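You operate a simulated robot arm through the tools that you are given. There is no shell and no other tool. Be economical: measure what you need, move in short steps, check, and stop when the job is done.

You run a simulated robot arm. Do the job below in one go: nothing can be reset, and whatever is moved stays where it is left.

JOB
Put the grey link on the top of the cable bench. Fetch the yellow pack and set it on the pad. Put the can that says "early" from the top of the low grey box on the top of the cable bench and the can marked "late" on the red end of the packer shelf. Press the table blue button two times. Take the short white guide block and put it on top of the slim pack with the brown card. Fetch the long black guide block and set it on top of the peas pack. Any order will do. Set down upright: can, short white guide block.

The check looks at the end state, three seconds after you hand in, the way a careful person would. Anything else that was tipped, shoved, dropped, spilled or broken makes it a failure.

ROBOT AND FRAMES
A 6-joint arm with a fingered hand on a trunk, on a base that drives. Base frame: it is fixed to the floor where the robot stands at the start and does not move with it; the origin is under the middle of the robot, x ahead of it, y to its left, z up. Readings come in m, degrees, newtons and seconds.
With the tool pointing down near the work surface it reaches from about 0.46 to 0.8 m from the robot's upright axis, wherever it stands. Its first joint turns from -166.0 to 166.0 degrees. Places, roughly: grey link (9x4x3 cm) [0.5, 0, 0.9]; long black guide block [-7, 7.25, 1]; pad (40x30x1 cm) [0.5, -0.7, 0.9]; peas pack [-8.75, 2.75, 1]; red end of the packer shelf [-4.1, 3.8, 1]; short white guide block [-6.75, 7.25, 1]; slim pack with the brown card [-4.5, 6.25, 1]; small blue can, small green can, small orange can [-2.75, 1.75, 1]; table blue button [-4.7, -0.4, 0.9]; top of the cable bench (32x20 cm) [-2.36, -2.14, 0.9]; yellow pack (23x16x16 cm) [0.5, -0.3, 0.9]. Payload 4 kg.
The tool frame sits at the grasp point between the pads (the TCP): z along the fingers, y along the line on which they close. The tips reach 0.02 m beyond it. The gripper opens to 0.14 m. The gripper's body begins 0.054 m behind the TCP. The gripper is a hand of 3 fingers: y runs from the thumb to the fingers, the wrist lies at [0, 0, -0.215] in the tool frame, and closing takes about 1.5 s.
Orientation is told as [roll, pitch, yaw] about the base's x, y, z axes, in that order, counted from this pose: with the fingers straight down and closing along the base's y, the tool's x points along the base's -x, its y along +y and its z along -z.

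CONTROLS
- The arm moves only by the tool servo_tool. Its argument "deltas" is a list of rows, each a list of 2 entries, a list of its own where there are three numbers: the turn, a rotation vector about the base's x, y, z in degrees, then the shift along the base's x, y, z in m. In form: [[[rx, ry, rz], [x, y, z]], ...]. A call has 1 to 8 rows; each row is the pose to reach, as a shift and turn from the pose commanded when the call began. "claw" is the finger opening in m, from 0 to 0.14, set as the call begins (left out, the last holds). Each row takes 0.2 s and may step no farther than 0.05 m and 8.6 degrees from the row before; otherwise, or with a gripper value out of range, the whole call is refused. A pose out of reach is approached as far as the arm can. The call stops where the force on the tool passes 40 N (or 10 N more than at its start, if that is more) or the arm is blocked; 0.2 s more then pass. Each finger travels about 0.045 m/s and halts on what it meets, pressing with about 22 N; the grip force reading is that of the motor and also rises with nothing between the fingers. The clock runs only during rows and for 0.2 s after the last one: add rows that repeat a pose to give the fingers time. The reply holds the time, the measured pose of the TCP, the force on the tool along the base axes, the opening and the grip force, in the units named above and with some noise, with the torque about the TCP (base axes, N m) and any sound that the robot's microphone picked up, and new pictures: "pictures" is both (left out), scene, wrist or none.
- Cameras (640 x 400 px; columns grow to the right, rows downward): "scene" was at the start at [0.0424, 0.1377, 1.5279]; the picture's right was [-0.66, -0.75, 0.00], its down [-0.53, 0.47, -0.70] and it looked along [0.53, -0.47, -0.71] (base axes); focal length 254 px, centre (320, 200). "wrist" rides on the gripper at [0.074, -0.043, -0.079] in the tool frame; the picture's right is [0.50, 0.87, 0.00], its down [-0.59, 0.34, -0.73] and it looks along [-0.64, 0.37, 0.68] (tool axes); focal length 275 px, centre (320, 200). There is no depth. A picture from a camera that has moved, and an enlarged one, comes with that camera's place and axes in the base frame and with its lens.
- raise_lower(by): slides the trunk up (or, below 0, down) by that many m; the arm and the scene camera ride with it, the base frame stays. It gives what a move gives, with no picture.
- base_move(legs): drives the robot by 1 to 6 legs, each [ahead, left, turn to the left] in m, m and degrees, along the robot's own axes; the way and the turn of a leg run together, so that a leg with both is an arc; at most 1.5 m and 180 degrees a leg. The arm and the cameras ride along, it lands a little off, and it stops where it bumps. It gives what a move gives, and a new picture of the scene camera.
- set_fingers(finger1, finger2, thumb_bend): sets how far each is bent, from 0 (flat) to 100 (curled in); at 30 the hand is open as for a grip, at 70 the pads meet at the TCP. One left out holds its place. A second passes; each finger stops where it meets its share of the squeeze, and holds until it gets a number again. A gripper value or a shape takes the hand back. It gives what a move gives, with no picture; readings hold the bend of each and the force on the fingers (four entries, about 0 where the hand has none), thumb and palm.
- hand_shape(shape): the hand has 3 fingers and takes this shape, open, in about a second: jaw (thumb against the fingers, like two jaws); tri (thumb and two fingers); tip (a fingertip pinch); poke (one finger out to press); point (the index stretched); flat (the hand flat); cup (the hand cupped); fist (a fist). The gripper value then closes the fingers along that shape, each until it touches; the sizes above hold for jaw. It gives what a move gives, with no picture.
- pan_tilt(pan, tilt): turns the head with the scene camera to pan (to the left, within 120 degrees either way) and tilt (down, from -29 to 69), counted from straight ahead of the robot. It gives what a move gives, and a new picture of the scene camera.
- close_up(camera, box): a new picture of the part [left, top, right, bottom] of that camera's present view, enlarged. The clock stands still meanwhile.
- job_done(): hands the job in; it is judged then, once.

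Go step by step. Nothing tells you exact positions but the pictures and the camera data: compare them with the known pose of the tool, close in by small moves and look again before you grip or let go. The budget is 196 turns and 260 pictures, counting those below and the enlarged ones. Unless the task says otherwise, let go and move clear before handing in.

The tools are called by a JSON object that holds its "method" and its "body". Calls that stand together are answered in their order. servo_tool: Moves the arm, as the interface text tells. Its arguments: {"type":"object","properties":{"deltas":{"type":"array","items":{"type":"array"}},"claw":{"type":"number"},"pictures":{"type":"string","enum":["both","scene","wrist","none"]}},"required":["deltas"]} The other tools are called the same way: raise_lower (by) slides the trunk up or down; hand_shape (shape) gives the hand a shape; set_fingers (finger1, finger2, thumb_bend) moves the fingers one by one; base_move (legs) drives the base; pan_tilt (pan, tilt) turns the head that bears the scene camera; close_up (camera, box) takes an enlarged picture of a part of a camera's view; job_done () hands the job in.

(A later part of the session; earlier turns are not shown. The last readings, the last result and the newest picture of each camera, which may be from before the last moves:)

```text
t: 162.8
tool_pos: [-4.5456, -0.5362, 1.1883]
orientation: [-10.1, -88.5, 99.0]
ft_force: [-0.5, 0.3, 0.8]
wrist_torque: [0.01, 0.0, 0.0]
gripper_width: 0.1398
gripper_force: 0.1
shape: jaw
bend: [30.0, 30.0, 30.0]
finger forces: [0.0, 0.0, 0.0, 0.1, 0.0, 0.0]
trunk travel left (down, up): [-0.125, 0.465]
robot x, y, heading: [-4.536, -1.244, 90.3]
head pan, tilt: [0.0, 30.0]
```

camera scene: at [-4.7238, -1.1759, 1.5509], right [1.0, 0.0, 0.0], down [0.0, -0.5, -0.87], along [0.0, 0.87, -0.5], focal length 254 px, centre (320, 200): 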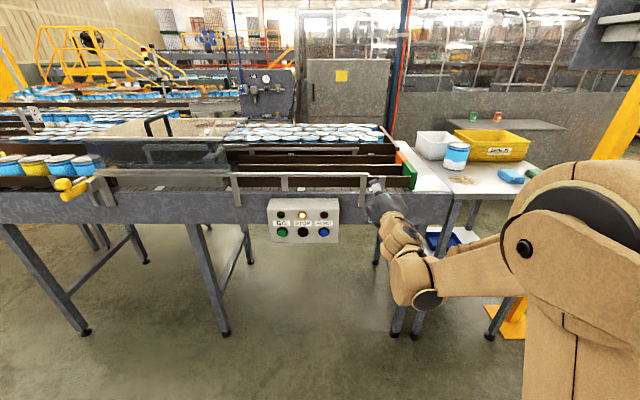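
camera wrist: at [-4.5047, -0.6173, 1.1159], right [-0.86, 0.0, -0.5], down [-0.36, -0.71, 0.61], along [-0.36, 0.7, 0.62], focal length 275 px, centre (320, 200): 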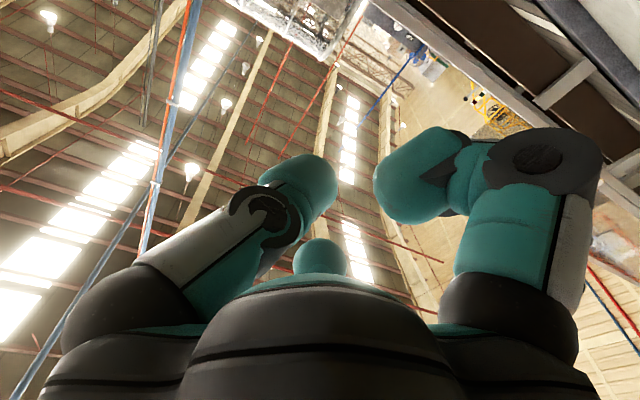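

The button cap is at about (-4.708, -0.351, 0.925). I'll bring the closed fingertips in front of it.

{"method": "servo_tool", "body": {"deltas": [[[-5, 0, 0], [-0.02, -0.01, -0.035]], [[-10, 0, 0], [-0.04, -0.01, -0.07]], [[-10, 0, 0], [-0.06, -0.01, -0.105]], [[-10, 0, 0], [-0.08, -0.01, -0.14]], [[-10, 0, 0], [-0.1, -0.01, -0.175]], [[-10, 0, 0], [-0.12, -0.01, -0.21]], [[-10, 0, 0], [-0.14, -0.01, -0.24]], [[-10, 0, 0], [-0.158, -0.01, -0.257]]], "claw": 0.0, "pictures": "scene"}}

```text
t: 164.6
tool_pos: [-4.7075, -0.5446, 0.9316]
orientation: [-2.5, -78.4, 91.3]
ft_force: [0.4, -0.1, -0.1]
wrist_torque: [0.0, 0.01, -0.02]
gripper_width: 0.0001
gripper_force: 5.1
shape: jaw
bend: [72.0, 72.0, 70.0]
finger forces: [0.0, 0.0, 0.1, 0.0, 0.0, 0.1]
out of reach, approached as far as the arm can: row 8
trunk travel left (down, up): [-0.125, 0.465]
robot x, y, heading: [-4.5366, -1.2423, 90.5]
head pan, tilt: [0.0, 30.0]
camera scene: at [-4.7242, -1.1755, 1.5508], right [1.0, 0.0, 0.0], down [0.0, -0.5, -0.87], along [0.0, 0.87, -0.5], focal length 254 px, centre (320, 200)
```

scene: 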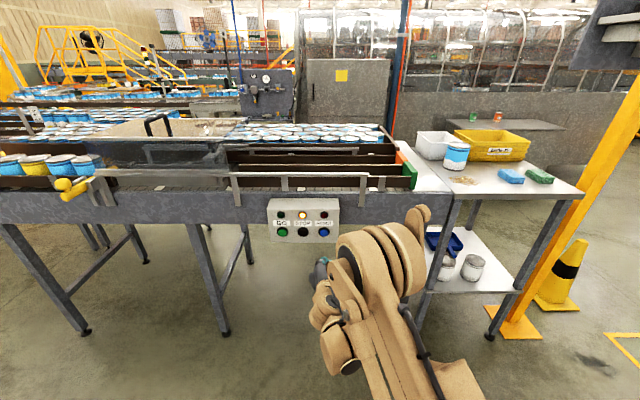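

{"method": "servo_tool", "body": {"deltas": [[[0, 0, 0], [0, 0.04, 0]], [[0, 0, 0], [0, 0.08, 0]], [[0, 0, 0], [0, 0.115, 0]], [[0, 0, 0], [0, 0.115, 0]]], "pictures": "none"}}

{"method": "close_up", "body": {"camera": "scene", "box": [265, 185, 375, 285]}}

```text
t: 165.6
tool_pos: [-4.7061, -0.4274, 0.9325]
orientation: [-2.3, -78.4, 91.2]
ft_force: [0.2, 0.5, -0.4]
wrist_torque: [-0.01, -0.01, 0.0]
gripper_width: 0.0001
gripper_force: 22.1
shape: jaw
bend: [72.0, 72.0, 70.0]
finger forces: [0.0, 0.1, 0.0, 0.0, 0.1, 0.1]
trunk travel left (down, up): [-0.125, 0.465]
robot x, y, heading: [-4.5373, -1.2445, 90.5]
head pan, tilt: [0.0, 30.0]
```

```text
4.00 times, centred on (320, 235) of scene
camera zoom: at [-4.7239, -1.1756, 1.5509], right [1.0, 0.0, 0.0], down [0.0, -0.5, -0.87], along [0.0, 0.87, -0.5], focal length 1016 px, centre (320, 60)
```

zoom: 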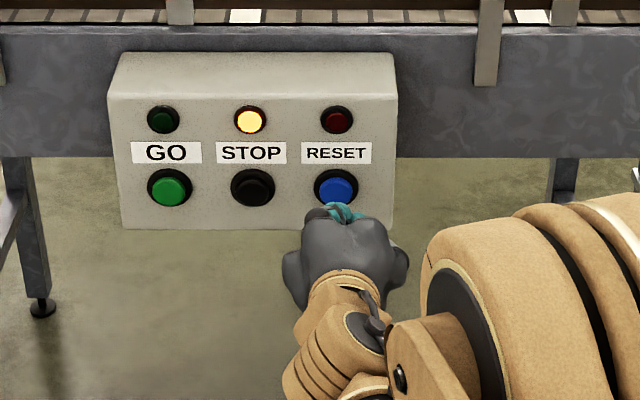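

The fingertips line up with the blue button. I'll advance in small steps and listen.

{"method": "servo_tool", "body": {"deltas": [[[0, 0, 0], [0, 0.03, -0.002]], [[0, 0, 0], [0, 0.038, -0.003]], [[0, 0, 0], [0, 0.043, -0.003]], [[0, 0, 0], [0, 0.047, -0.003]], [[0, 0, 0], [0, 0.051, -0.003]], [[0, 0, 0], [0, 0.055, -0.003]]], "pictures": "none"}}

```text
t: 167.0
tool_pos: [-4.7058, -0.3741, 0.9291]
orientation: [-2.4, -78.4, 91.3]
ft_force: [0.2, -3.1, -0.2]
wrist_torque: [0.02, 0.0, -0.03]
gripper_width: 0.0001
gripper_force: 21.7
shape: jaw
bend: [72.0, 72.0, 70.0]
finger forces: [0.1, 0.1, 0.1, 0.0, 0.0, 0.0]
trunk travel left (down, up): [-0.125, 0.465]
robot x, y, heading: [-4.5317, -1.2502, 90.3]
head pan, tilt: [0.0, 30.0]
heard: click
```

A click: first press registered. Retreat fully now.

{"method": "servo_tool", "body": {"deltas": [[[0, 0, 0], [0, -0.01, 0]], [[0, 0, 0], [0, -0.03, 0]], [[0, 0, 0], [0, -0.045, 0]], [[0, 0, 0], [0, -0.045, 0]]], "pictures": "none"}}

{"method": "close_up", "body": {"camera": "scene", "box": [265, 185, 375, 285]}}

```text
t: 168.0
tool_pos: [-4.7067, -0.4175, 0.9291]
orientation: [-2.3, -78.4, 91.3]
ft_force: [0.4, 0.8, -0.4]
wrist_torque: [0.01, 0.01, 0.03]
gripper_width: 0.0
gripper_force: 21.9
shape: jaw
bend: [72.0, 72.0, 70.0]
finger forces: [0.0, 0.1, 0.0, 0.1, 0.0, 0.0]
trunk travel left (down, up): [-0.125, 0.465]
robot x, y, heading: [-4.5352, -1.2502, 90.3]
head pan, tilt: [0.0, 30.0]
```

```text
4.00 times, centred on (320, 235) of scene
camera zoom: at [-4.7239, -1.1756, 1.5509], right [1.0, 0.0, 0.0], down [0.0, -0.5, -0.87], along [0.0, 0.87, -0.5], focal length 1016 px, centre (320, 60)
```

zoom: 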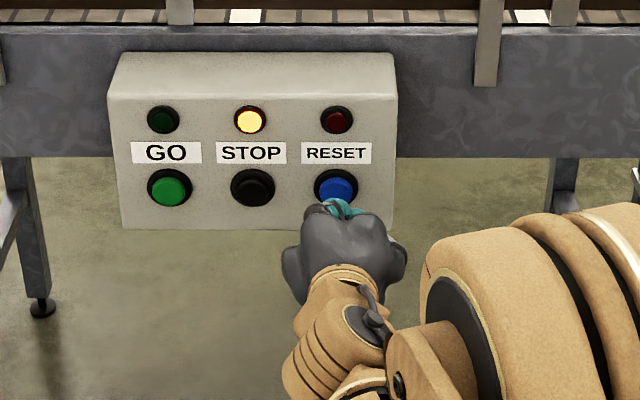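

Second press, same depth.

{"method": "servo_tool", "body": {"deltas": [[[0, 0, 0], [0, 0.025, 0]], [[0, 0, 0], [0, 0.036, 0]], [[0, 0, 0], [0, 0.041, 0]], [[0, 0, 0], [0, 0.045, 0]], [[0, 0, 0], [0, 0.046, 0]]], "pictures": "none"}}

{"method": "servo_tool", "body": {"deltas": [[[0, 0, 0], [0, -0.01, 0]], [[0, 0, 0], [0, -0.03, 0]], [[0, 0, 0], [0, -0.06, 0]], [[0, 0, 0], [0, -0.1, 0]], [[0, 0, 0], [0, -0.14, 0]], [[0, 0, 0], [0, -0.16, 0.04]], [[0, 0, 0], [0, -0.16, 0.08]], [[0, 0, 0], [0, -0.16, 0.12]]], "pictures": "none"}}

```text
t: 169.2
tool_pos: [-4.7066, -0.3734, 0.9295]
orientation: [-2.4, -78.5, 91.3]
ft_force: [0.0, -10.8, -1.9]
wrist_torque: [0.04, 0.0, 0.01]
gripper_width: 0.0001
gripper_force: 22.1
shape: jaw
bend: [72.0, 73.0, 70.0]
finger forces: [0.0, 0.1, 0.0, 0.0, 0.0, 0.0]
trunk travel left (down, up): [-0.125, 0.465]
robot x, y, heading: [-4.5359, -1.2488, 90.2]
head pan, tilt: [0.0, 30.0]
heard: click
```

```text
t: 171.0
tool_pos: [-4.7052, -0.53, 1.0507]
orientation: [-2.3, -78.4, 91.3]
ft_force: [-0.2, -0.5, 0.1]
wrist_torque: [0.0, 0.01, -0.02]
gripper_width: 0.0001
gripper_force: 22.0
shape: jaw
bend: [72.0, 72.0, 70.0]
finger forces: [0.0, 0.0, 0.0, 0.0, 0.1, 0.0]
trunk travel left (down, up): [-0.125, 0.465]
robot x, y, heading: [-4.5337, -1.2469, 90.2]
head pan, tilt: [0.0, 30.0]
```

Two clicks heard. I'll tilt the hand back down and return to the low grey box for the late can.

{"method": "servo_tool", "body": {"deltas": [[[-8, 0, 0], [0.02, -0.01, 0.02]], [[-16, 0, 0], [0.04, -0.03, 0.04]], [[-24, 0, 0], [0.06, -0.05, 0.06]], [[-32, 0, 0], [0.08, -0.07, 0.08]], [[-40, 0, 0], [0.1, -0.09, 0.1]], [[-48, 0, 0], [0.12, -0.11, 0.11]], [[-56, 0, 0], [0.14, -0.12, 0.12]], [[-64, 0, 0], [0.16, -0.13, 0.12]]], "claw": 0.13, "pictures": "none"}}

{"method": "servo_tool", "body": {"deltas": [[[-8, 0, 0], [0, 0, 0]], [[-14.5, 0, 0], [0, 0, 0]], [[-14.5, 0, 0], [0, 0, 0]]], "pictures": "none"}}

{"method": "pan_tilt", "body": {"pan": -60, "tilt": 25}}

{"method": "pan_tilt", "body": {"pan": 10, "tilt": 8}}

```text
t: 172.8
tool_pos: [-4.5462, -0.6616, 1.1701]
orientation: [-1.2, -14.2, 90.3]
ft_force: [0.1, -0.1, -0.4]
wrist_torque: [-0.02, 0.0, 0.0]
gripper_width: 0.1302
gripper_force: 0.1
shape: jaw
bend: [24.0, 24.0, 24.0]
finger forces: [0.1, 0.1, 0.0, 0.0, 0.0, 0.0]
trunk travel left (down, up): [-0.125, 0.465]
robot x, y, heading: [-4.5306, -1.2478, 90.5]
head pan, tilt: [0.0, 30.0]
```

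```text
t: 173.6
tool_pos: [-4.5477, -0.6612, 1.1691]
orientation: [-1.2, 0.0, 90.3]
ft_force: [0.0, 0.7, 0.8]
wrist_torque: [0.0, -0.02, 0.02]
gripper_width: 0.1303
gripper_force: 0.0
shape: jaw
bend: [24.0, 24.0, 24.0]
finger forces: [0.0, 0.0, 0.1, 0.0, 0.1, 0.1]
trunk travel left (down, up): [-0.125, 0.465]
robot x, y, heading: [-4.5324, -1.2499, 90.3]
head pan, tilt: [0.0, 30.0]
```

```text
t: 174.9
tool_pos: [-4.5475, -0.6617, 1.1704]
orientation: [-1.1, 0.0, 90.2]
ft_force: [0.6, -0.4, -0.2]
wrist_torque: [-0.02, 0.0, 0.0]
gripper_width: 0.1302
gripper_force: 0.0
shape: jaw
bend: [24.0, 24.0, 24.0]
finger forces: [0.0, 0.0, 0.1, 0.1, 0.1, 0.0]
trunk travel left (down, up): [-0.125, 0.465]
robot x, y, heading: [-4.5375, -1.2466, 90.3]
head pan, tilt: [-60.0, 25.0]
camera scene: at [-4.6438, -1.2197, 1.5589], right [0.5, -0.86, 0.0], down [-0.36, -0.21, -0.91], along [0.78, 0.46, -0.42], focal length 254 px, centre (320, 200)
```

scene: 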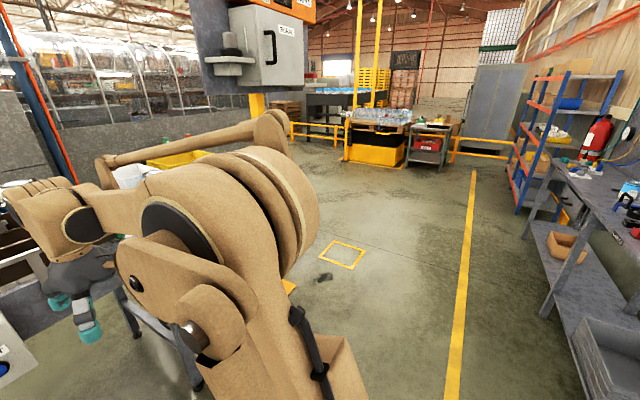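

```text
t: 176.3
tool_pos: [-4.5471, -0.6613, 1.169]
orientation: [-1.1, 0.2, 90.1]
ft_force: [0.4, -0.5, 0.0]
wrist_torque: [0.04, 0.03, 0.0]
gripper_width: 0.1304
gripper_force: 0.0
shape: jaw
bend: [24.0, 24.0, 24.0]
finger forces: [0.1, 0.0, 0.0, 0.1, 0.0, 0.0]
trunk travel left (down, up): [-0.125, 0.465]
robot x, y, heading: [-4.5349, -1.2471, 90.6]
head pan, tilt: [10.0, 8.0]
camera scene: at [-4.7398, -1.1751, 1.5865], right [0.98, 0.18, 0.0], down [0.02, -0.14, -0.99], along [-0.18, 0.97, -0.14], focal length 254 px, centre (320, 200)
```

scene: 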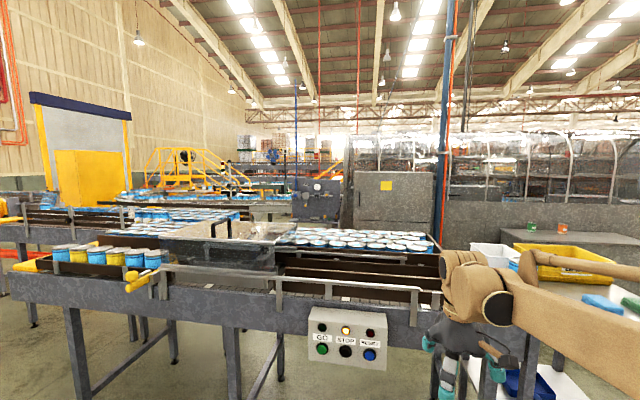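

I'll return along the aisle, avoiding the dark item on the floor near (-3.1, -0.37) and the cone, to the low grey box.

{"method": "base_move", "body": {"legs": [[0, -1.22, 0], [0, -1.22, 0], [1.4, 0, 0], [0.65, 0, 0], [0, 0.7, 0]]}}

{"method": "pan_tilt", "body": {"pan": 0, "tilt": 35}}

```text
t: 201.4
tool_pos: [-2.9125, 1.4618, 1.1691]
orientation: [-1.1, 0.1, 91.4]
ft_force: [-0.1, -1.1, 0.4]
wrist_torque: [0.0, -0.01, 0.03]
gripper_width: 0.1306
gripper_force: 0.0
shape: jaw
bend: [24.0, 24.0, 24.0]
finger forces: [0.0, 0.0, 0.0, 0.0, 0.1, 0.1]
trunk travel left (down, up): [-0.125, 0.465]
robot x, y, heading: [-2.8873, 0.8765, 91.7]
head pan, tilt: [10.0, 8.0]
camera scene: at [-3.0935, 0.9445, 1.5864], right [0.98, 0.2, 0.0], down [0.03, -0.14, -0.99], along [-0.2, 0.97, -0.14], focal length 254 px, centre (320, 200)
```

scene: 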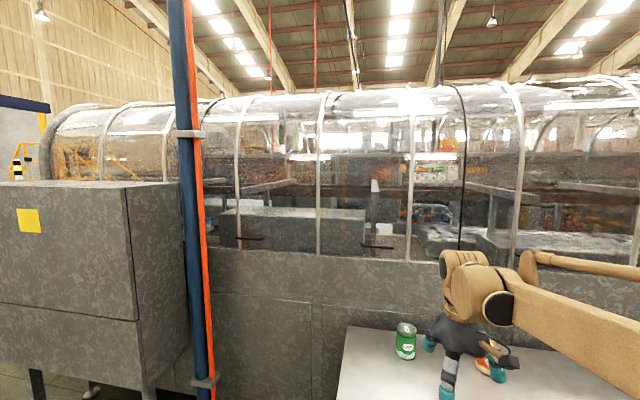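

```text
t: 202.3
tool_pos: [-2.9114, 1.4631, 1.1695]
orientation: [-1.1, 0.0, 91.6]
ft_force: [-0.3, -0.1, 0.3]
wrist_torque: [-0.01, 0.0, -0.01]
gripper_width: 0.1303
gripper_force: 0.0
shape: jaw
bend: [24.0, 24.0, 24.0]
finger forces: [0.0, 0.0, 0.0, 0.0, 0.0, 0.0]
trunk travel left (down, up): [-0.125, 0.465]
robot x, y, heading: [-2.8855, 0.8815, 91.5]
head pan, tilt: [0.0, 35.0]
camera scene: at [-3.0769, 0.9419, 1.5432], right [1.0, 0.03, 0.0], down [0.02, -0.57, -0.82], along [-0.02, 0.82, -0.57], focal length 254 px, centre (320, 200)
```

scene: 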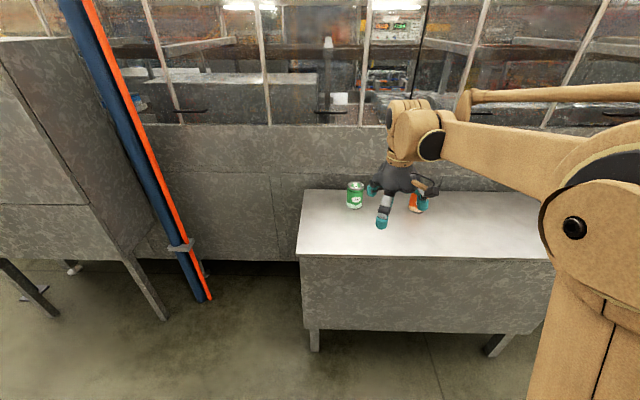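

{"method": "base_move", "body": {"legs": [[0.28, 0, 0]]}}

{"method": "servo_tool", "body": {"deltas": [[[0, 0, 0], [-0.005, 0.02, -0.03]], [[0, 0, 0], [-0.01, 0.04, -0.06]], [[0, 0, 0], [-0.015, 0.06, -0.09]], [[0, 0, 0], [-0.015, 0.08, -0.12]], [[0, 0, 0], [-0.015, 0.08, -0.12]]], "pictures": "wrist"}}

```text
t: 204.3
tool_pos: [-2.9191, 1.7422, 1.1684]
orientation: [-1.1, 0.0, 91.4]
ft_force: [-0.7, 0.8, -0.1]
wrist_torque: [-0.02, 0.01, -0.01]
gripper_width: 0.1304
gripper_force: 0.1
shape: jaw
bend: [24.0, 24.0, 24.0]
finger forces: [0.0, 0.0, 0.1, 0.0, 0.0, 0.1]
trunk travel left (down, up): [-0.125, 0.465]
robot x, y, heading: [-2.8964, 1.1573, 91.4]
head pan, tilt: [0.0, 35.0]
camera scene: at [-3.0844, 1.2221, 1.5431], right [1.0, 0.03, 0.0], down [0.02, -0.57, -0.82], along [-0.02, 0.82, -0.57], focal length 254 px, centre (320, 200)
```

scene: 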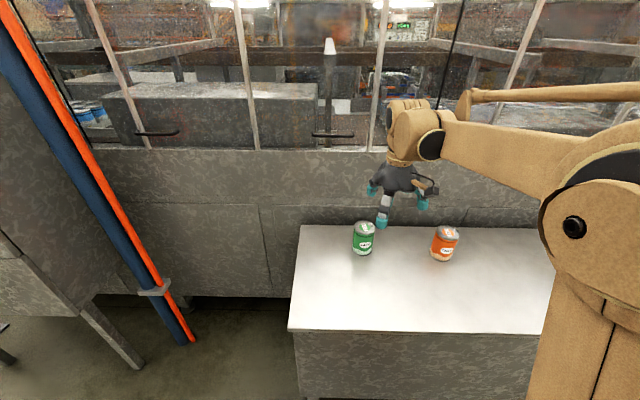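

```text
t: 205.5
tool_pos: [-2.9338, 1.8219, 1.0516]
orientation: [-1.0, 0.1, 91.5]
ft_force: [-0.7, -0.3, 0.1]
wrist_torque: [0.0, 0.0, 0.02]
gripper_width: 0.1304
gripper_force: 0.0
shape: jaw
bend: [24.0, 24.0, 24.0]
finger forces: [0.1, 0.0, 0.0, 0.0, 0.0, 0.0]
trunk travel left (down, up): [-0.125, 0.465]
robot x, y, heading: [-2.8942, 1.1583, 91.5]
head pan, tilt: [0.0, 35.0]
camera wrist: at [-2.8898, 1.749, 1.131], right [-0.85, -0.52, -0.02], down [-0.37, 0.58, 0.73], along [-0.37, 0.63, -0.69], focal length 275 px, centre (320, 200)
```

wrist: 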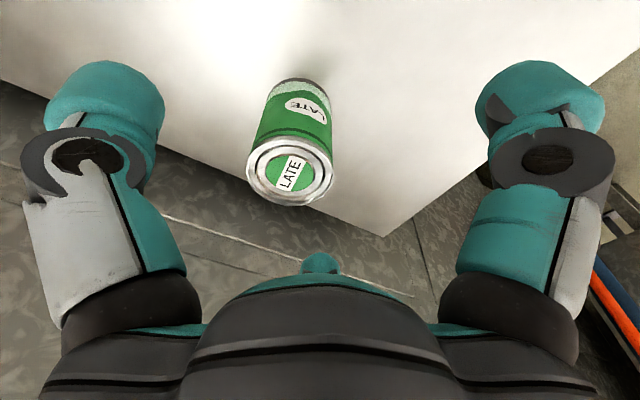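

The late can's top is at (-2.942, 1.886). Moving over, descending and gripping at the same height as before.

{"method": "servo_tool", "body": {"deltas": [[[0, 1, 0], [-0.004, 0.035, 0]], [[0, 1, 0], [-0.008, 0.065, 0]], [[0, 1, 0], [-0.008, 0.065, -0.04]], [[0, 1, 0], [-0.008, 0.065, -0.08]], [[0, 1, 0], [-0.008, 0.065, -0.12]], [[0, 1, 0], [-0.008, 0.065, -0.13]], [[0, 1, 0], [-0.008, 0.065, -0.13]]], "pictures": "wrist"}}

{"method": "servo_tool", "body": {"deltas": [[[0, 0, 0], [0, 0, 0]], [[0, 0, 0], [0, 0, 0]], [[0, 0, 0], [0, 0, 0]], [[0, 0, 0], [0, 0, 0]], [[0, 0, 0], [0, 0, 0]], [[0, 0, 0], [0, 0, 0]], [[0, 0, 0], [0, 0, 0]]], "claw": 0.0, "pictures": "none"}}

```text
t: 207.1
tool_pos: [-2.94, 1.8883, 0.9217]
orientation: [0.0, 0.0, 91.5]
ft_force: [0.9, -0.3, -0.1]
wrist_torque: [-0.02, -0.01, 0.0]
gripper_width: 0.1302
gripper_force: 0.1
shape: jaw
bend: [24.0, 24.0, 24.0]
finger forces: [0.1, 0.1, 0.1, 0.0, 0.0, 0.1]
trunk travel left (down, up): [-0.125, 0.465]
robot x, y, heading: [-2.8968, 1.1541, 91.5]
head pan, tilt: [0.0, 35.0]
camera wrist: at [-2.8955, 1.8151, 1.0004], right [-0.85, -0.52, 0.0], down [-0.36, 0.58, 0.73], along [-0.38, 0.63, -0.68], focal length 275 px, centre (320, 200)
```

wrist: 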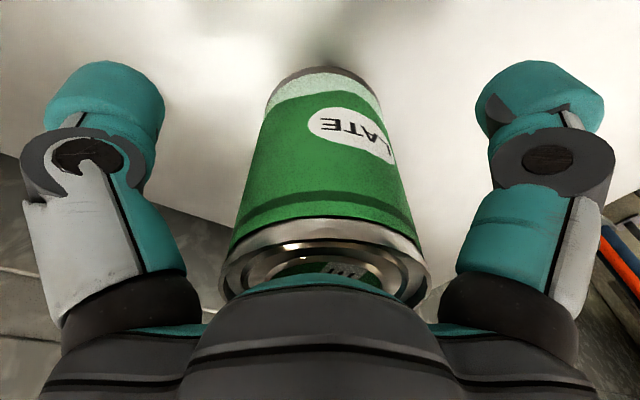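

```text
t: 208.7
tool_pos: [-2.9414, 1.8881, 0.9218]
orientation: [-0.1, 0.1, 91.4]
ft_force: [0.0, 0.0, 0.7]
wrist_torque: [-0.01, -0.01, -0.01]
gripper_width: 0.0605
gripper_force: 21.9
shape: jaw
bend: [38.0, 31.0, 39.0]
finger forces: [18.6, 21.4, 0.0, 0.1, 20.0, 0.0]
trunk travel left (down, up): [-0.125, 0.465]
robot x, y, heading: [-2.9006, 1.1591, 91.5]
head pan, tilt: [0.0, 35.0]
```

{"method": "servo_tool", "body": {"deltas": [[[0, 0, 0], [0, 0, 0.03]], [[0, 0, 0], [0, 0, 0.07]], [[0, 0, 0], [0, 0, 0.12]], [[0, 0, 0], [0, -0.02, 0.16]], [[0, 0, 0], [0, -0.06, 0.19]], [[0, 0, 0], [0, -0.1, 0.22]], [[0, 0, 0], [0, -0.14, 0.24]], [[0, 0, 0], [0.02, -0.18, 0.24]]], "pictures": "wrist"}}

{"method": "pan_tilt", "body": {"pan": 45, "tilt": 15}}

{"method": "pan_tilt", "body": {"pan": -70, "tilt": 15}}

```text
t: 210.5
tool_pos: [-2.9197, 1.7059, 1.1605]
orientation: [-0.1, -0.1, 91.6]
ft_force: [0.0, 0.6, -1.5]
wrist_torque: [0.01, 0.0, 0.02]
gripper_width: 0.0605
gripper_force: 22.0
shape: jaw
bend: [38.0, 31.0, 39.0]
finger forces: [18.7, 21.7, 0.0, 0.1, 20.0, 0.0]
trunk travel left (down, up): [-0.125, 0.465]
robot x, y, heading: [-2.8906, 1.1558, 91.6]
head pan, tilt: [0.0, 35.0]
camera wrist: at [-2.8732, 1.632, 1.2403], right [-0.85, -0.52, 0.0], down [-0.36, 0.58, 0.73], along [-0.38, 0.63, -0.68], focal length 275 px, centre (320, 200)
```

wrist: 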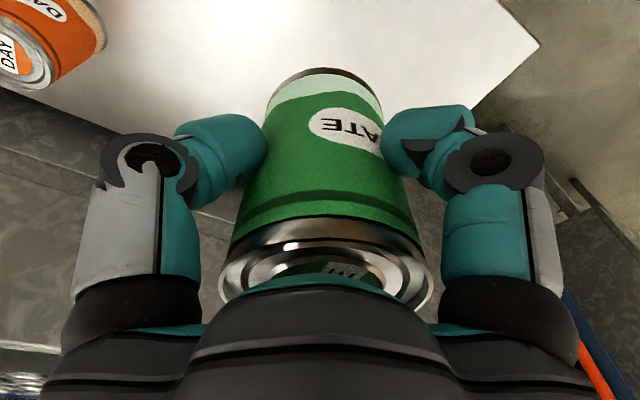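

```text
t: 211.6
tool_pos: [-2.9197, 1.7073, 1.1599]
orientation: [-0.1, 0.0, 91.6]
ft_force: [-0.1, -0.4, -1.5]
wrist_torque: [0.0, 0.0, 0.0]
gripper_width: 0.0604
gripper_force: 22.3
shape: jaw
bend: [38.0, 31.0, 39.0]
finger forces: [18.7, 21.7, 0.0, 0.0, 20.0, 0.0]
trunk travel left (down, up): [-0.125, 0.465]
robot x, y, heading: [-2.8972, 1.1588, 91.7]
head pan, tilt: [45.0, 15.0]
camera scene: at [-3.1497, 1.1975, 1.5751], right [0.69, 0.72, 0.0], down [0.19, -0.18, -0.97], along [-0.7, 0.67, -0.26], focal length 254 px, centre (320, 200)
```

scene: 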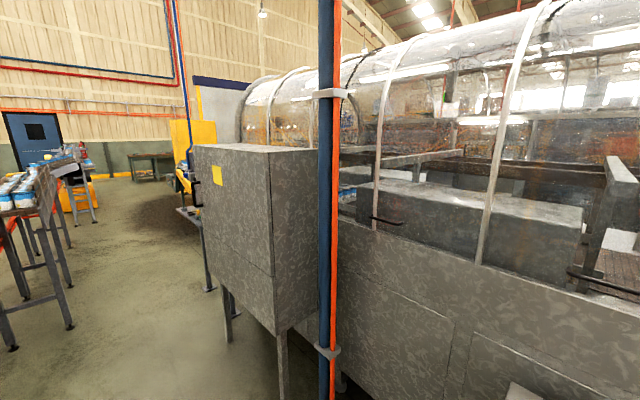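

```text
t: 213.5
tool_pos: [-2.92, 1.7061, 1.1612]
orientation: [-0.1, 0.0, 91.4]
ft_force: [0.3, 0.7, -2.0]
wrist_torque: [0.02, 0.01, -0.02]
gripper_width: 0.0606
gripper_force: 22.5
shape: jaw
bend: [38.0, 31.0, 39.0]
finger forces: [18.6, 21.7, 0.0, 0.0, 19.9, 0.0]
trunk travel left (down, up): [-0.125, 0.465]
robot x, y, heading: [-2.8935, 1.1588, 91.4]
head pan, tilt: [-70.0, 15.0]
camera scene: at [-2.9951, 1.1675, 1.5751], right [0.37, -0.93, 0.0], down [-0.24, -0.1, -0.97], along [0.9, 0.35, -0.26], focal length 254 px, centre (320, 200)
```

scene: 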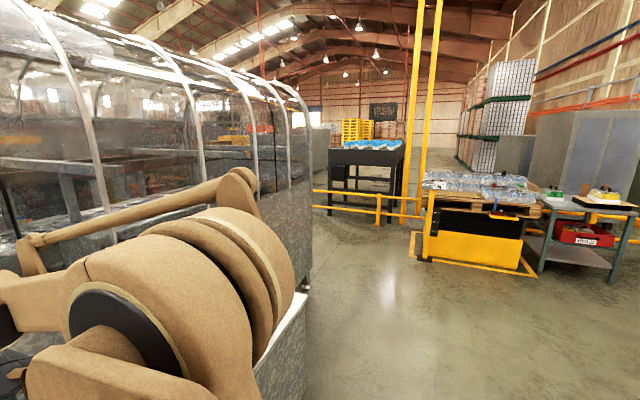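

The late can is held upright. The packer shelf lies beyond the tunnel's west end, so I'll back off, turn to face -x and look for the way through.

{"method": "base_move", "body": {"legs": [[-0.25, 0, 0], [0, 0, 88.5]]}}

{"method": "pan_tilt", "body": {"pan": 15, "tilt": 22}}

```text
t: 219.1
tool_pos: [-3.4392, 0.9052, 1.1606]
orientation: [-0.1, 0.0, 179.4]
ft_force: [-0.7, 0.9, -1.2]
wrist_torque: [0.02, -0.01, 0.0]
gripper_width: 0.0603
gripper_force: 22.2
shape: jaw
bend: [38.0, 31.0, 39.0]
finger forces: [18.1, 21.3, 0.0, 0.1, 19.9, 0.0]
trunk travel left (down, up): [-0.125, 0.465]
robot x, y, heading: [-2.8909, 0.9065, 179.1]
head pan, tilt: [-70.0, 15.0]
camera scene: at [-2.9002, 0.809, 1.5751], right [0.94, 0.33, 0.0], down [0.09, -0.24, -0.97], along [-0.32, 0.91, -0.26], focal length 254 px, centre (320, 200)
```

scene: 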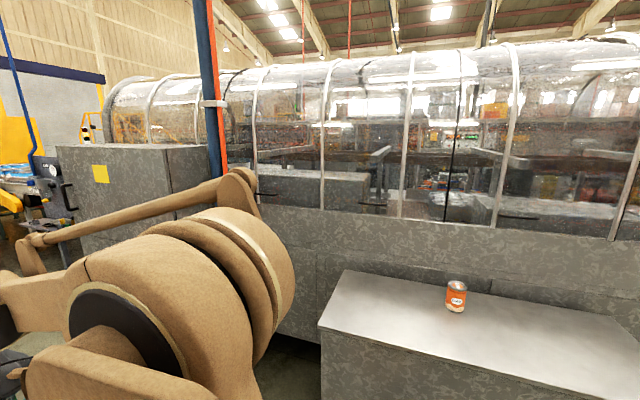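

```text
t: 220.7
tool_pos: [-3.4401, 0.9059, 1.1611]
orientation: [-0.2, 0.0, 179.3]
ft_force: [0.0, 0.0, -1.1]
wrist_torque: [-0.01, 0.03, 0.01]
gripper_width: 0.0605
gripper_force: 21.8
shape: jaw
bend: [38.0, 31.0, 39.0]
finger forces: [18.1, 21.4, 0.0, 0.0, 19.8, 0.0]
trunk travel left (down, up): [-0.125, 0.465]
robot x, y, heading: [-2.889, 0.9069, 179.2]
head pan, tilt: [15.0, 22.0]
camera scene: at [-2.9593, 0.698, 1.5637], right [-0.25, 0.97, 0.0], down [0.36, 0.09, -0.93], along [-0.9, -0.23, -0.37], focal length 254 px, centre (320, 200)
```

scene: 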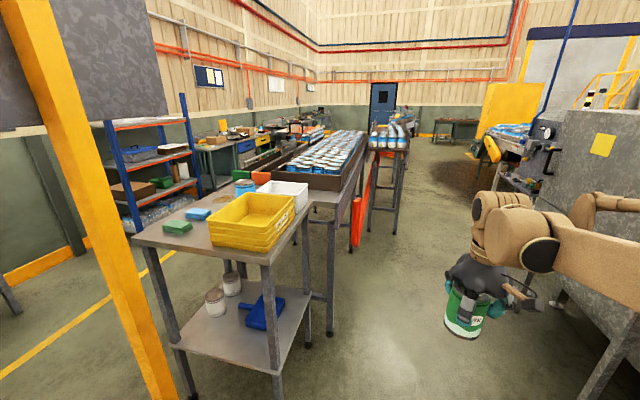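

The corridor between the tables and the machine is clear. I'll drive along it at y≈1.35.

{"method": "base_move", "body": {"legs": [[0.8, -0.43, 0.8], [1.2, 0, 0]]}}

{"method": "pan_tilt", "body": {"pan": -50, "tilt": 18}}

```text
t: 231.1
tool_pos: [-5.4458, 1.3319, 1.1611]
orientation: [0.0, 0.1, 179.9]
ft_force: [0.0, 0.0, -1.6]
wrist_torque: [-0.01, 0.02, -0.02]
gripper_width: 0.0602
gripper_force: 22.5
shape: jaw
bend: [38.0, 31.0, 39.0]
finger forces: [18.2, 21.5, 0.0, 0.0, 19.9, 0.1]
trunk travel left (down, up): [-0.125, 0.465]
robot x, y, heading: [-4.8959, 1.3406, 180.0]
head pan, tilt: [15.0, 22.0]
camera scene: at [-4.9632, 1.1282, 1.5637], right [-0.26, 0.97, 0.0], down [0.36, 0.1, -0.93], along [-0.9, -0.24, -0.38], focal length 254 px, centre (320, 200)
```

scene: 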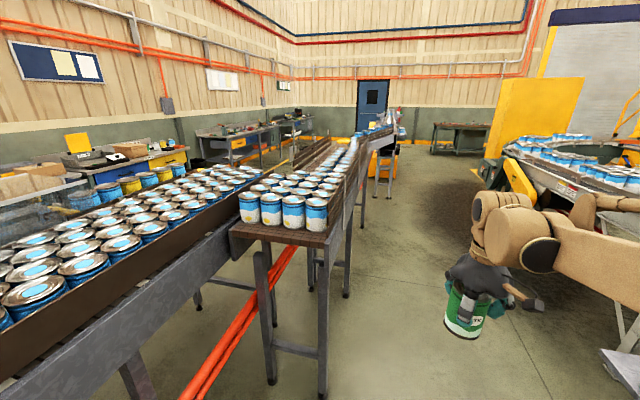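

```text
t: 232.5
tool_pos: [-5.4447, 1.3305, 1.1608]
orientation: [-0.1, 0.0, 179.8]
ft_force: [0.2, -0.1, -0.9]
wrist_torque: [0.03, -0.02, 0.02]
gripper_width: 0.06
gripper_force: 21.9
shape: jaw
bend: [38.0, 31.0, 39.0]
finger forces: [18.2, 21.6, 0.0, 0.0, 19.9, 0.0]
trunk travel left (down, up): [-0.125, 0.465]
robot x, y, heading: [-4.894, 1.3382, 179.6]
head pan, tilt: [-50.0, 18.0]
camera scene: at [-4.933, 1.2236, 1.5702], right [0.77, 0.64, 0.0], down [0.2, -0.24, -0.95], along [-0.61, 0.73, -0.31], focal length 254 px, centre (320, 200)
```

scene: 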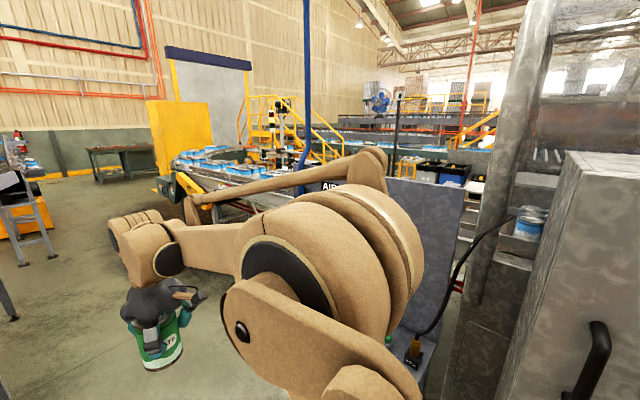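

A conveyor line seems to run west of the tunnel. I'll raise the trunk for an overview.

{"method": "raise_lower", "body": {"by": 0.45}}

{"method": "pan_tilt", "body": {"pan": -75, "tilt": 25}}

{"method": "pan_tilt", "body": {"pan": -30, "tilt": 20}}

```text
refused: 0.45 is not a number from -0.4 to 0.4
```

```text
t: 233.4
tool_pos: [-5.4463, 1.331, 1.1609]
orientation: [-0.1, 0.1, 179.7]
ft_force: [-0.5, -0.2, -0.9]
wrist_torque: [-0.01, -0.03, 0.03]
gripper_width: 0.0603
gripper_force: 22.2
shape: jaw
bend: [38.0, 31.0, 39.0]
finger forces: [18.1, 21.6, 0.0, 0.0, 19.9, 0.1]
trunk travel left (down, up): [-0.125, 0.465]
robot x, y, heading: [-4.8953, 1.3393, 179.6]
head pan, tilt: [-75.0, 25.0]
camera scene: at [-4.8969, 1.2411, 1.5589], right [0.97, 0.26, 0.0], down [0.11, -0.41, -0.91], along [-0.23, 0.88, -0.42], focal length 254 px, centre (320, 200)
```

scene: 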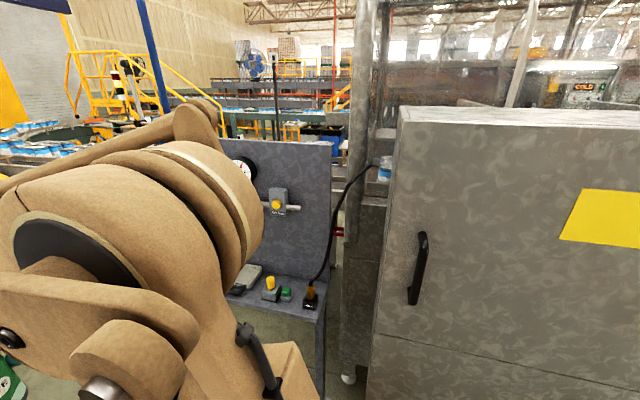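

```text
t: 234.5
tool_pos: [-5.4449, 1.3306, 1.1604]
orientation: [-0.1, 0.0, 179.8]
ft_force: [0.7, -0.9, -1.5]
wrist_torque: [0.03, 0.0, -0.03]
gripper_width: 0.0603
gripper_force: 22.7
shape: jaw
bend: [38.0, 31.0, 39.0]
finger forces: [18.2, 21.5, 0.0, 0.1, 20.0, 0.0]
trunk travel left (down, up): [-0.125, 0.465]
robot x, y, heading: [-4.8971, 1.3459, 180.0]
head pan, tilt: [-30.0, 20.0]
camera scene: at [-4.9537, 1.1989, 1.567], right [0.5, 0.86, 0.0], down [0.3, -0.17, -0.94], along [-0.81, 0.47, -0.34], focal length 254 px, centre (320, 200)
```

scene: 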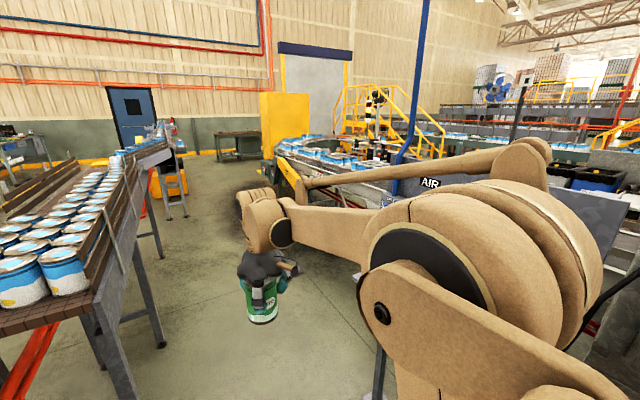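

{"method": "base_move", "body": {"legs": [[1.3, 0, 0]]}}

{"method": "raise_lower", "body": {"by": 0.4}}

{"method": "pan_tilt", "body": {"pan": -100, "tilt": 18}}

{"method": "pan_tilt", "body": {"pan": -35, "tilt": 18}}

```text
t: 241.0
tool_pos: [-6.73, 1.3408, 1.1604]
orientation: [-0.1, 0.0, 179.5]
ft_force: [-0.5, 0.0, -1.3]
wrist_torque: [0.03, 0.0, -0.01]
gripper_width: 0.0604
gripper_force: 21.8
shape: jaw
bend: [38.0, 31.0, 39.0]
finger forces: [18.2, 21.5, 0.1, 0.1, 19.9, 0.0]
trunk travel left (down, up): [-0.125, 0.465]
robot x, y, heading: [-6.1793, 1.3503, 179.6]
head pan, tilt: [-30.0, 20.0]
camera scene: at [-6.2392, 1.206, 1.5669], right [0.51, 0.86, 0.0], down [0.3, -0.17, -0.94], along [-0.81, 0.48, -0.34], focal length 254 px, centre (320, 200)
```

scene: 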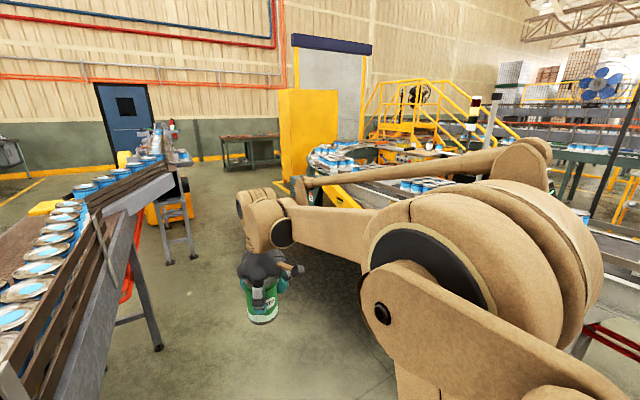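

```text
t: 244.8
tool_pos: [-6.7301, 1.3415, 1.5612]
orientation: [-0.2, 0.1, 179.5]
ft_force: [0.3, -0.3, -1.2]
wrist_torque: [0.01, -0.01, 0.01]
gripper_width: 0.0603
gripper_force: 21.9
shape: jaw
bend: [38.0, 31.0, 39.0]
finger forces: [18.2, 21.5, 0.1, 0.0, 19.9, 0.0]
trunk travel left (down, up): [-0.525, 0.065]
robot x, y, heading: [-6.1771, 1.3478, 179.8]
head pan, tilt: [-30.0, 20.0]
```

```text
t: 246.2
tool_pos: [-6.7297, 1.3419, 1.5612]
orientation: [0.0, 0.0, 179.6]
ft_force: [-0.3, 0.3, -1.6]
wrist_torque: [0.01, 0.0, 0.01]
gripper_width: 0.0603
gripper_force: 22.5
shape: jaw
bend: [38.0, 31.0, 39.0]
finger forces: [18.3, 21.5, 0.0, 0.1, 19.9, 0.0]
trunk travel left (down, up): [-0.525, 0.065]
robot x, y, heading: [-6.1771, 1.3461, 179.7]
head pan, tilt: [-100.0, 18.0]
camera scene: at [-6.1419, 1.2505, 1.9702], right [0.98, -0.18, 0.0], down [-0.06, -0.3, -0.95], along [0.17, 0.94, -0.31], focal length 254 px, centre (320, 200)
```

scene: 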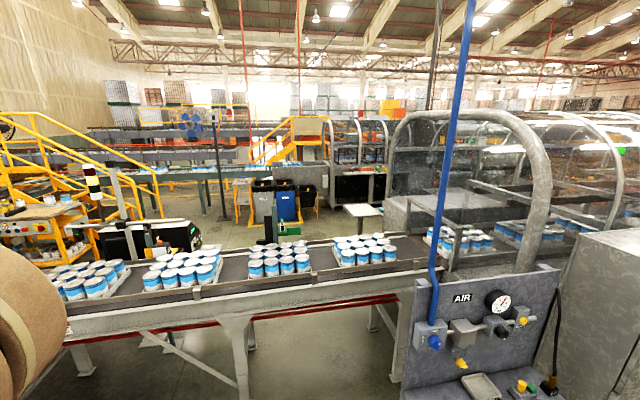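

```text
t: 247.6
tool_pos: [-6.7306, 1.3407, 1.5606]
orientation: [-0.1, 0.0, 179.5]
ft_force: [-0.1, -0.3, -1.8]
wrist_torque: [-0.01, -0.02, 0.01]
gripper_width: 0.0602
gripper_force: 21.8
shape: jaw
bend: [38.0, 31.0, 39.0]
finger forces: [18.3, 21.5, 0.0, 0.0, 19.8, 0.0]
trunk travel left (down, up): [-0.525, 0.065]
robot x, y, heading: [-6.1793, 1.3433, 179.5]
head pan, tilt: [-35.0, 18.0]
camera scene: at [-6.2347, 1.213, 1.9702], right [0.58, 0.81, 0.0], down [0.25, -0.18, -0.95], along [-0.77, 0.55, -0.31], focal length 254 px, centre (320, 200)
```

scene: 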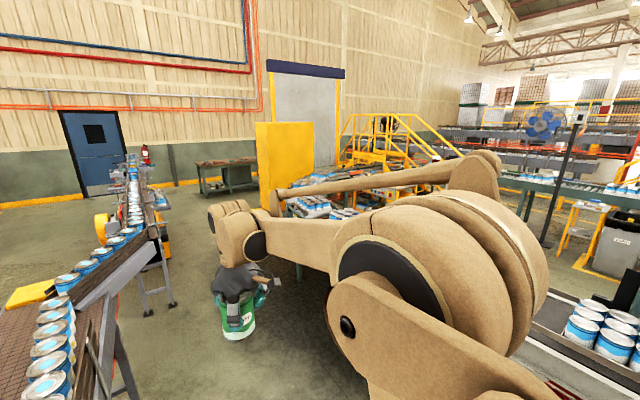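

The line blocks the direct way north here. I'll go a bit further west to see whether there's a way around and to spot the peas pack.

{"method": "base_move", "body": {"legs": [[1.1, 0, 0]]}}

{"method": "pan_tilt", "body": {"pan": -15, "tilt": 20}}

{"method": "pan_tilt", "body": {"pan": -80, "tilt": 15}}

```text
t: 253.2
tool_pos: [-7.8259, 1.3747, 1.5605]
orientation: [-0.1, 0.0, 178.2]
ft_force: [-0.3, 0.0, -1.4]
wrist_torque: [0.03, -0.03, 0.03]
gripper_width: 0.0604
gripper_force: 22.2
shape: jaw
bend: [38.0, 31.0, 39.0]
finger forces: [18.2, 21.5, 0.0, 0.0, 20.0, 0.0]
trunk travel left (down, up): [-0.525, 0.065]
robot x, y, heading: [-7.274, 1.3668, 178.2]
head pan, tilt: [-35.0, 18.0]
camera scene: at [-7.3346, 1.2354, 1.9702], right [0.6, 0.8, 0.0], down [0.25, -0.18, -0.95], along [-0.76, 0.57, -0.31], focal length 254 px, centre (320, 200)
```

scene: 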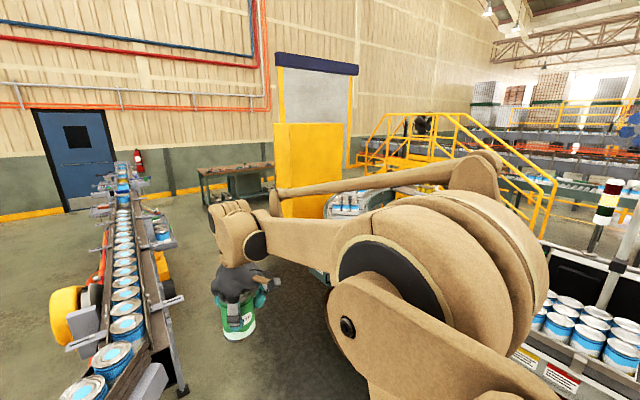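

```text
t: 254.0
tool_pos: [-7.8257, 1.3746, 1.5614]
orientation: [-0.1, 0.0, 178.2]
ft_force: [-0.6, 0.1, -1.9]
wrist_torque: [0.03, -0.03, -0.06]
gripper_width: 0.0601
gripper_force: 21.6
shape: jaw
bend: [38.0, 31.0, 39.0]
finger forces: [18.3, 21.5, 0.0, 0.1, 19.9, 0.0]
trunk travel left (down, up): [-0.525, 0.065]
robot x, y, heading: [-7.2721, 1.3692, 177.8]
head pan, tilt: [-15.0, 20.0]
camera scene: at [-7.3485, 1.2066, 1.967], right [0.29, 0.96, 0.0], down [0.33, -0.1, -0.94], along [-0.9, 0.27, -0.34], focal length 254 px, centre (320, 200)
```

scene: 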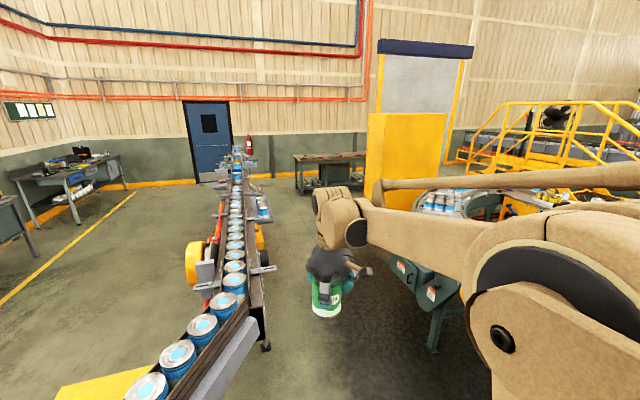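

```text
t: 255.4
tool_pos: [-7.8269, 1.3743, 1.5612]
orientation: [-0.1, 0.0, 178.2]
ft_force: [0.0, -0.2, -1.5]
wrist_torque: [0.02, -0.04, -0.01]
gripper_width: 0.0603
gripper_force: 22.3
shape: jaw
bend: [38.0, 31.0, 39.0]
finger forces: [18.3, 21.5, 0.0, 0.0, 19.9, 0.0]
trunk travel left (down, up): [-0.525, 0.065]
robot x, y, heading: [-7.2707, 1.3668, 178.1]
head pan, tilt: [-80.0, 15.0]
camera scene: at [-7.2731, 1.272, 1.9751], right [0.99, 0.14, 0.0], down [0.04, -0.26, -0.97], along [-0.14, 0.96, -0.26], focal length 254 px, centre (320, 200)
```

scene: 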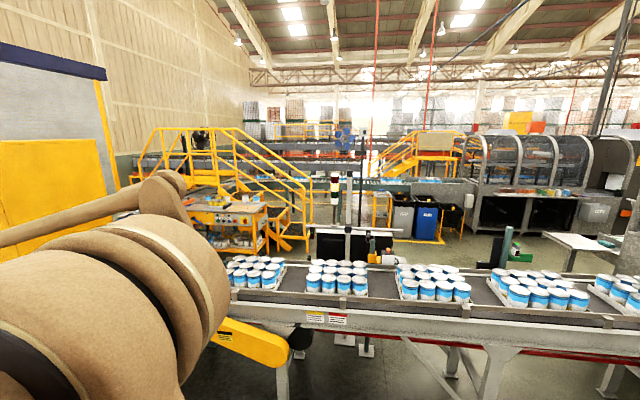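

{"method": "pan_tilt", "body": {"pan": -48, "tilt": 12}}

{"method": "pan_tilt", "body": {"pan": -22, "tilt": 25}}

{"method": "close_up", "body": {"camera": "scene", "box": [330, 50, 640, 250]}}

```text
t: 256.4
tool_pos: [-7.8266, 1.374, 1.5606]
orientation: [-0.3, 0.0, 178.2]
ft_force: [0.2, -0.6, -1.7]
wrist_torque: [0.0, 0.0, 0.02]
gripper_width: 0.0604
gripper_force: 21.9
shape: jaw
bend: [38.0, 31.0, 39.0]
finger forces: [18.3, 21.6, 0.0, 0.0, 19.9, 0.0]
trunk travel left (down, up): [-0.525, 0.065]
robot x, y, heading: [-7.2751, 1.3676, 178.1]
head pan, tilt: [-48.0, 12.0]
camera scene: at [-7.3198, 1.2508, 1.98], right [0.76, 0.65, 0.0], down [0.13, -0.16, -0.98], along [-0.63, 0.75, -0.21], focal length 254 px, centre (320, 200)
```

scene: 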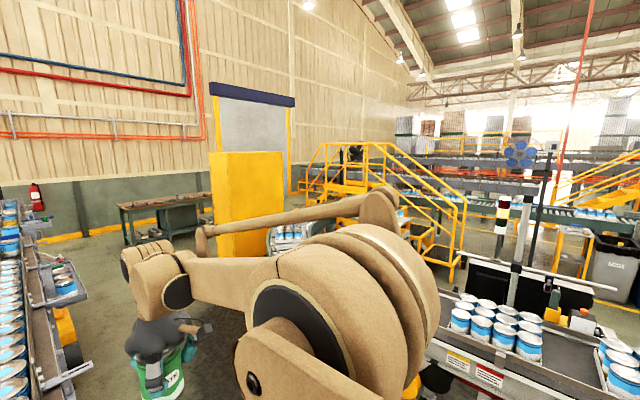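

```text
t: 257.2
tool_pos: [-7.8252, 1.3755, 1.5618]
orientation: [-0.2, 0.0, 178.2]
ft_force: [-0.3, -0.1, -0.9]
wrist_torque: [0.02, 0.0, 0.0]
gripper_width: 0.0602
gripper_force: 21.4
shape: jaw
bend: [38.0, 31.0, 39.0]
finger forces: [18.3, 21.5, 0.0, 0.0, 19.9, 0.0]
trunk travel left (down, up): [-0.525, 0.065]
robot x, y, heading: [-7.2718, 1.372, 178.2]
head pan, tilt: [-22.0, 25.0]
camera scene: at [-7.3439, 1.2168, 1.9589], right [0.4, 0.91, 0.0], down [0.39, -0.17, -0.91], along [-0.83, 0.37, -0.42], focal length 254 px, centre (320, 200)
```

scene: 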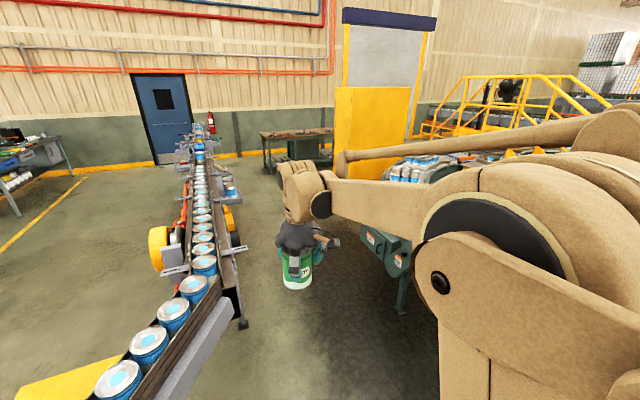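

```text
2.00 times, centred on (485, 150) of scene
camera zoom: at [-7.3439, 1.2168, 1.9589], right [0.4, 0.91, 0.0], down [0.39, -0.17, -0.91], along [-0.83, 0.37, -0.42], focal length 508 px, centre (-10, 300)
```

zoom: 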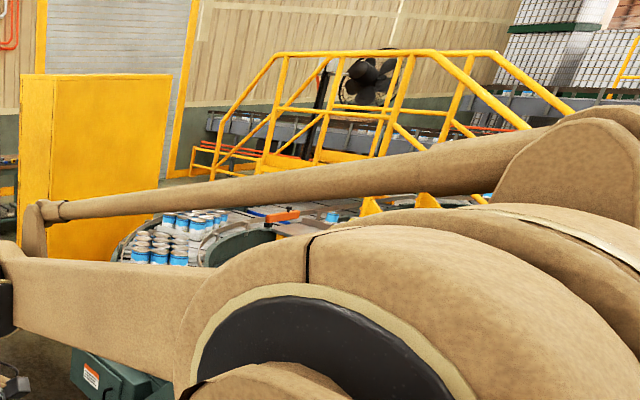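

West looks tight; the east side of the tunnel was clearly open, so I'll go back that way and around its east end.

{"method": "base_move", "body": {"legs": [[-1.4, 0, 1.8], [-1.4, 0, 0], [-1.3, 0.42, 0], [-1.4, 0, 0], [-1.4, 0, 0], [0, 0, -90]]}}

{"method": "pan_tilt", "body": {"pan": 15, "tilt": 18}}

```text
t: 293.9
tool_pos: [-0.4487, 1.224, 1.5607]
orientation: [-0.2, 0.0, 87.3]
ft_force: [-0.8, -0.4, -2.0]
wrist_torque: [-0.02, -0.02, -0.03]
gripper_width: 0.0602
gripper_force: 22.5
shape: jaw
bend: [38.0, 31.0, 39.0]
finger forces: [17.9, 21.4, 0.0, 0.0, 20.0, 0.0]
trunk travel left (down, up): [-0.525, 0.065]
robot x, y, heading: [-0.4585, 0.6696, 87.5]
head pan, tilt: [-22.0, 25.0]
camera scene: at [-0.6145, 0.7469, 1.9589], right [0.91, -0.42, 0.0], down [-0.18, -0.38, -0.91], along [0.38, 0.82, -0.42], focal length 254 px, centre (320, 200)
```

scene: 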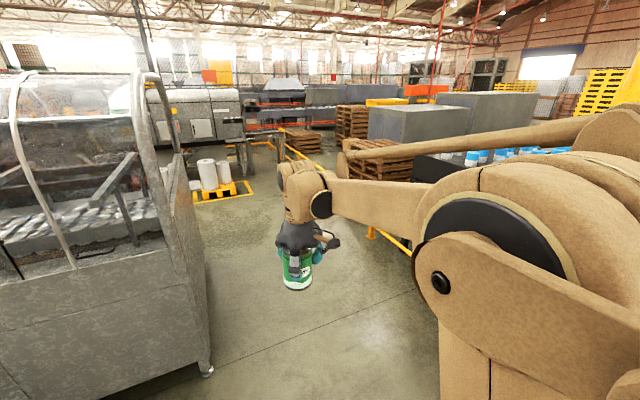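

```text
t: 294.9
tool_pos: [-0.449, 1.2244, 1.5609]
orientation: [-0.1, 0.0, 87.3]
ft_force: [-1.0, -0.5, -2.4]
wrist_torque: [-0.02, -0.01, 0.0]
gripper_width: 0.0603
gripper_force: 22.3
shape: jaw
bend: [38.0, 31.0, 39.0]
finger forces: [18.0, 21.4, 0.0, 0.0, 19.9, 0.0]
trunk travel left (down, up): [-0.525, 0.065]
robot x, y, heading: [-0.4646, 0.6713, 87.4]
head pan, tilt: [15.0, 18.0]
camera scene: at [-0.6729, 0.7544, 1.9702], right [0.98, 0.21, 0.0], down [0.07, -0.3, -0.95], along [-0.2, 0.93, -0.31], focal length 254 px, centre (320, 200)
```

scene: 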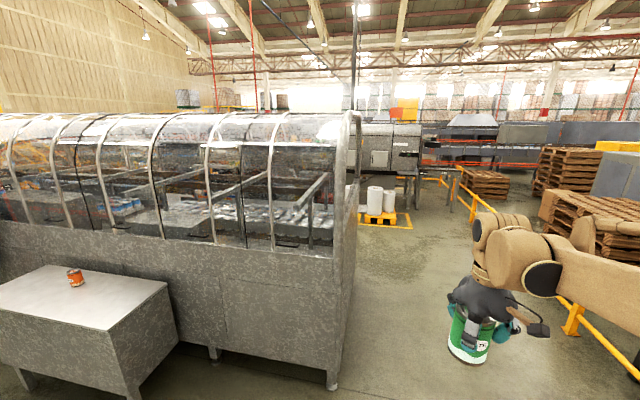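

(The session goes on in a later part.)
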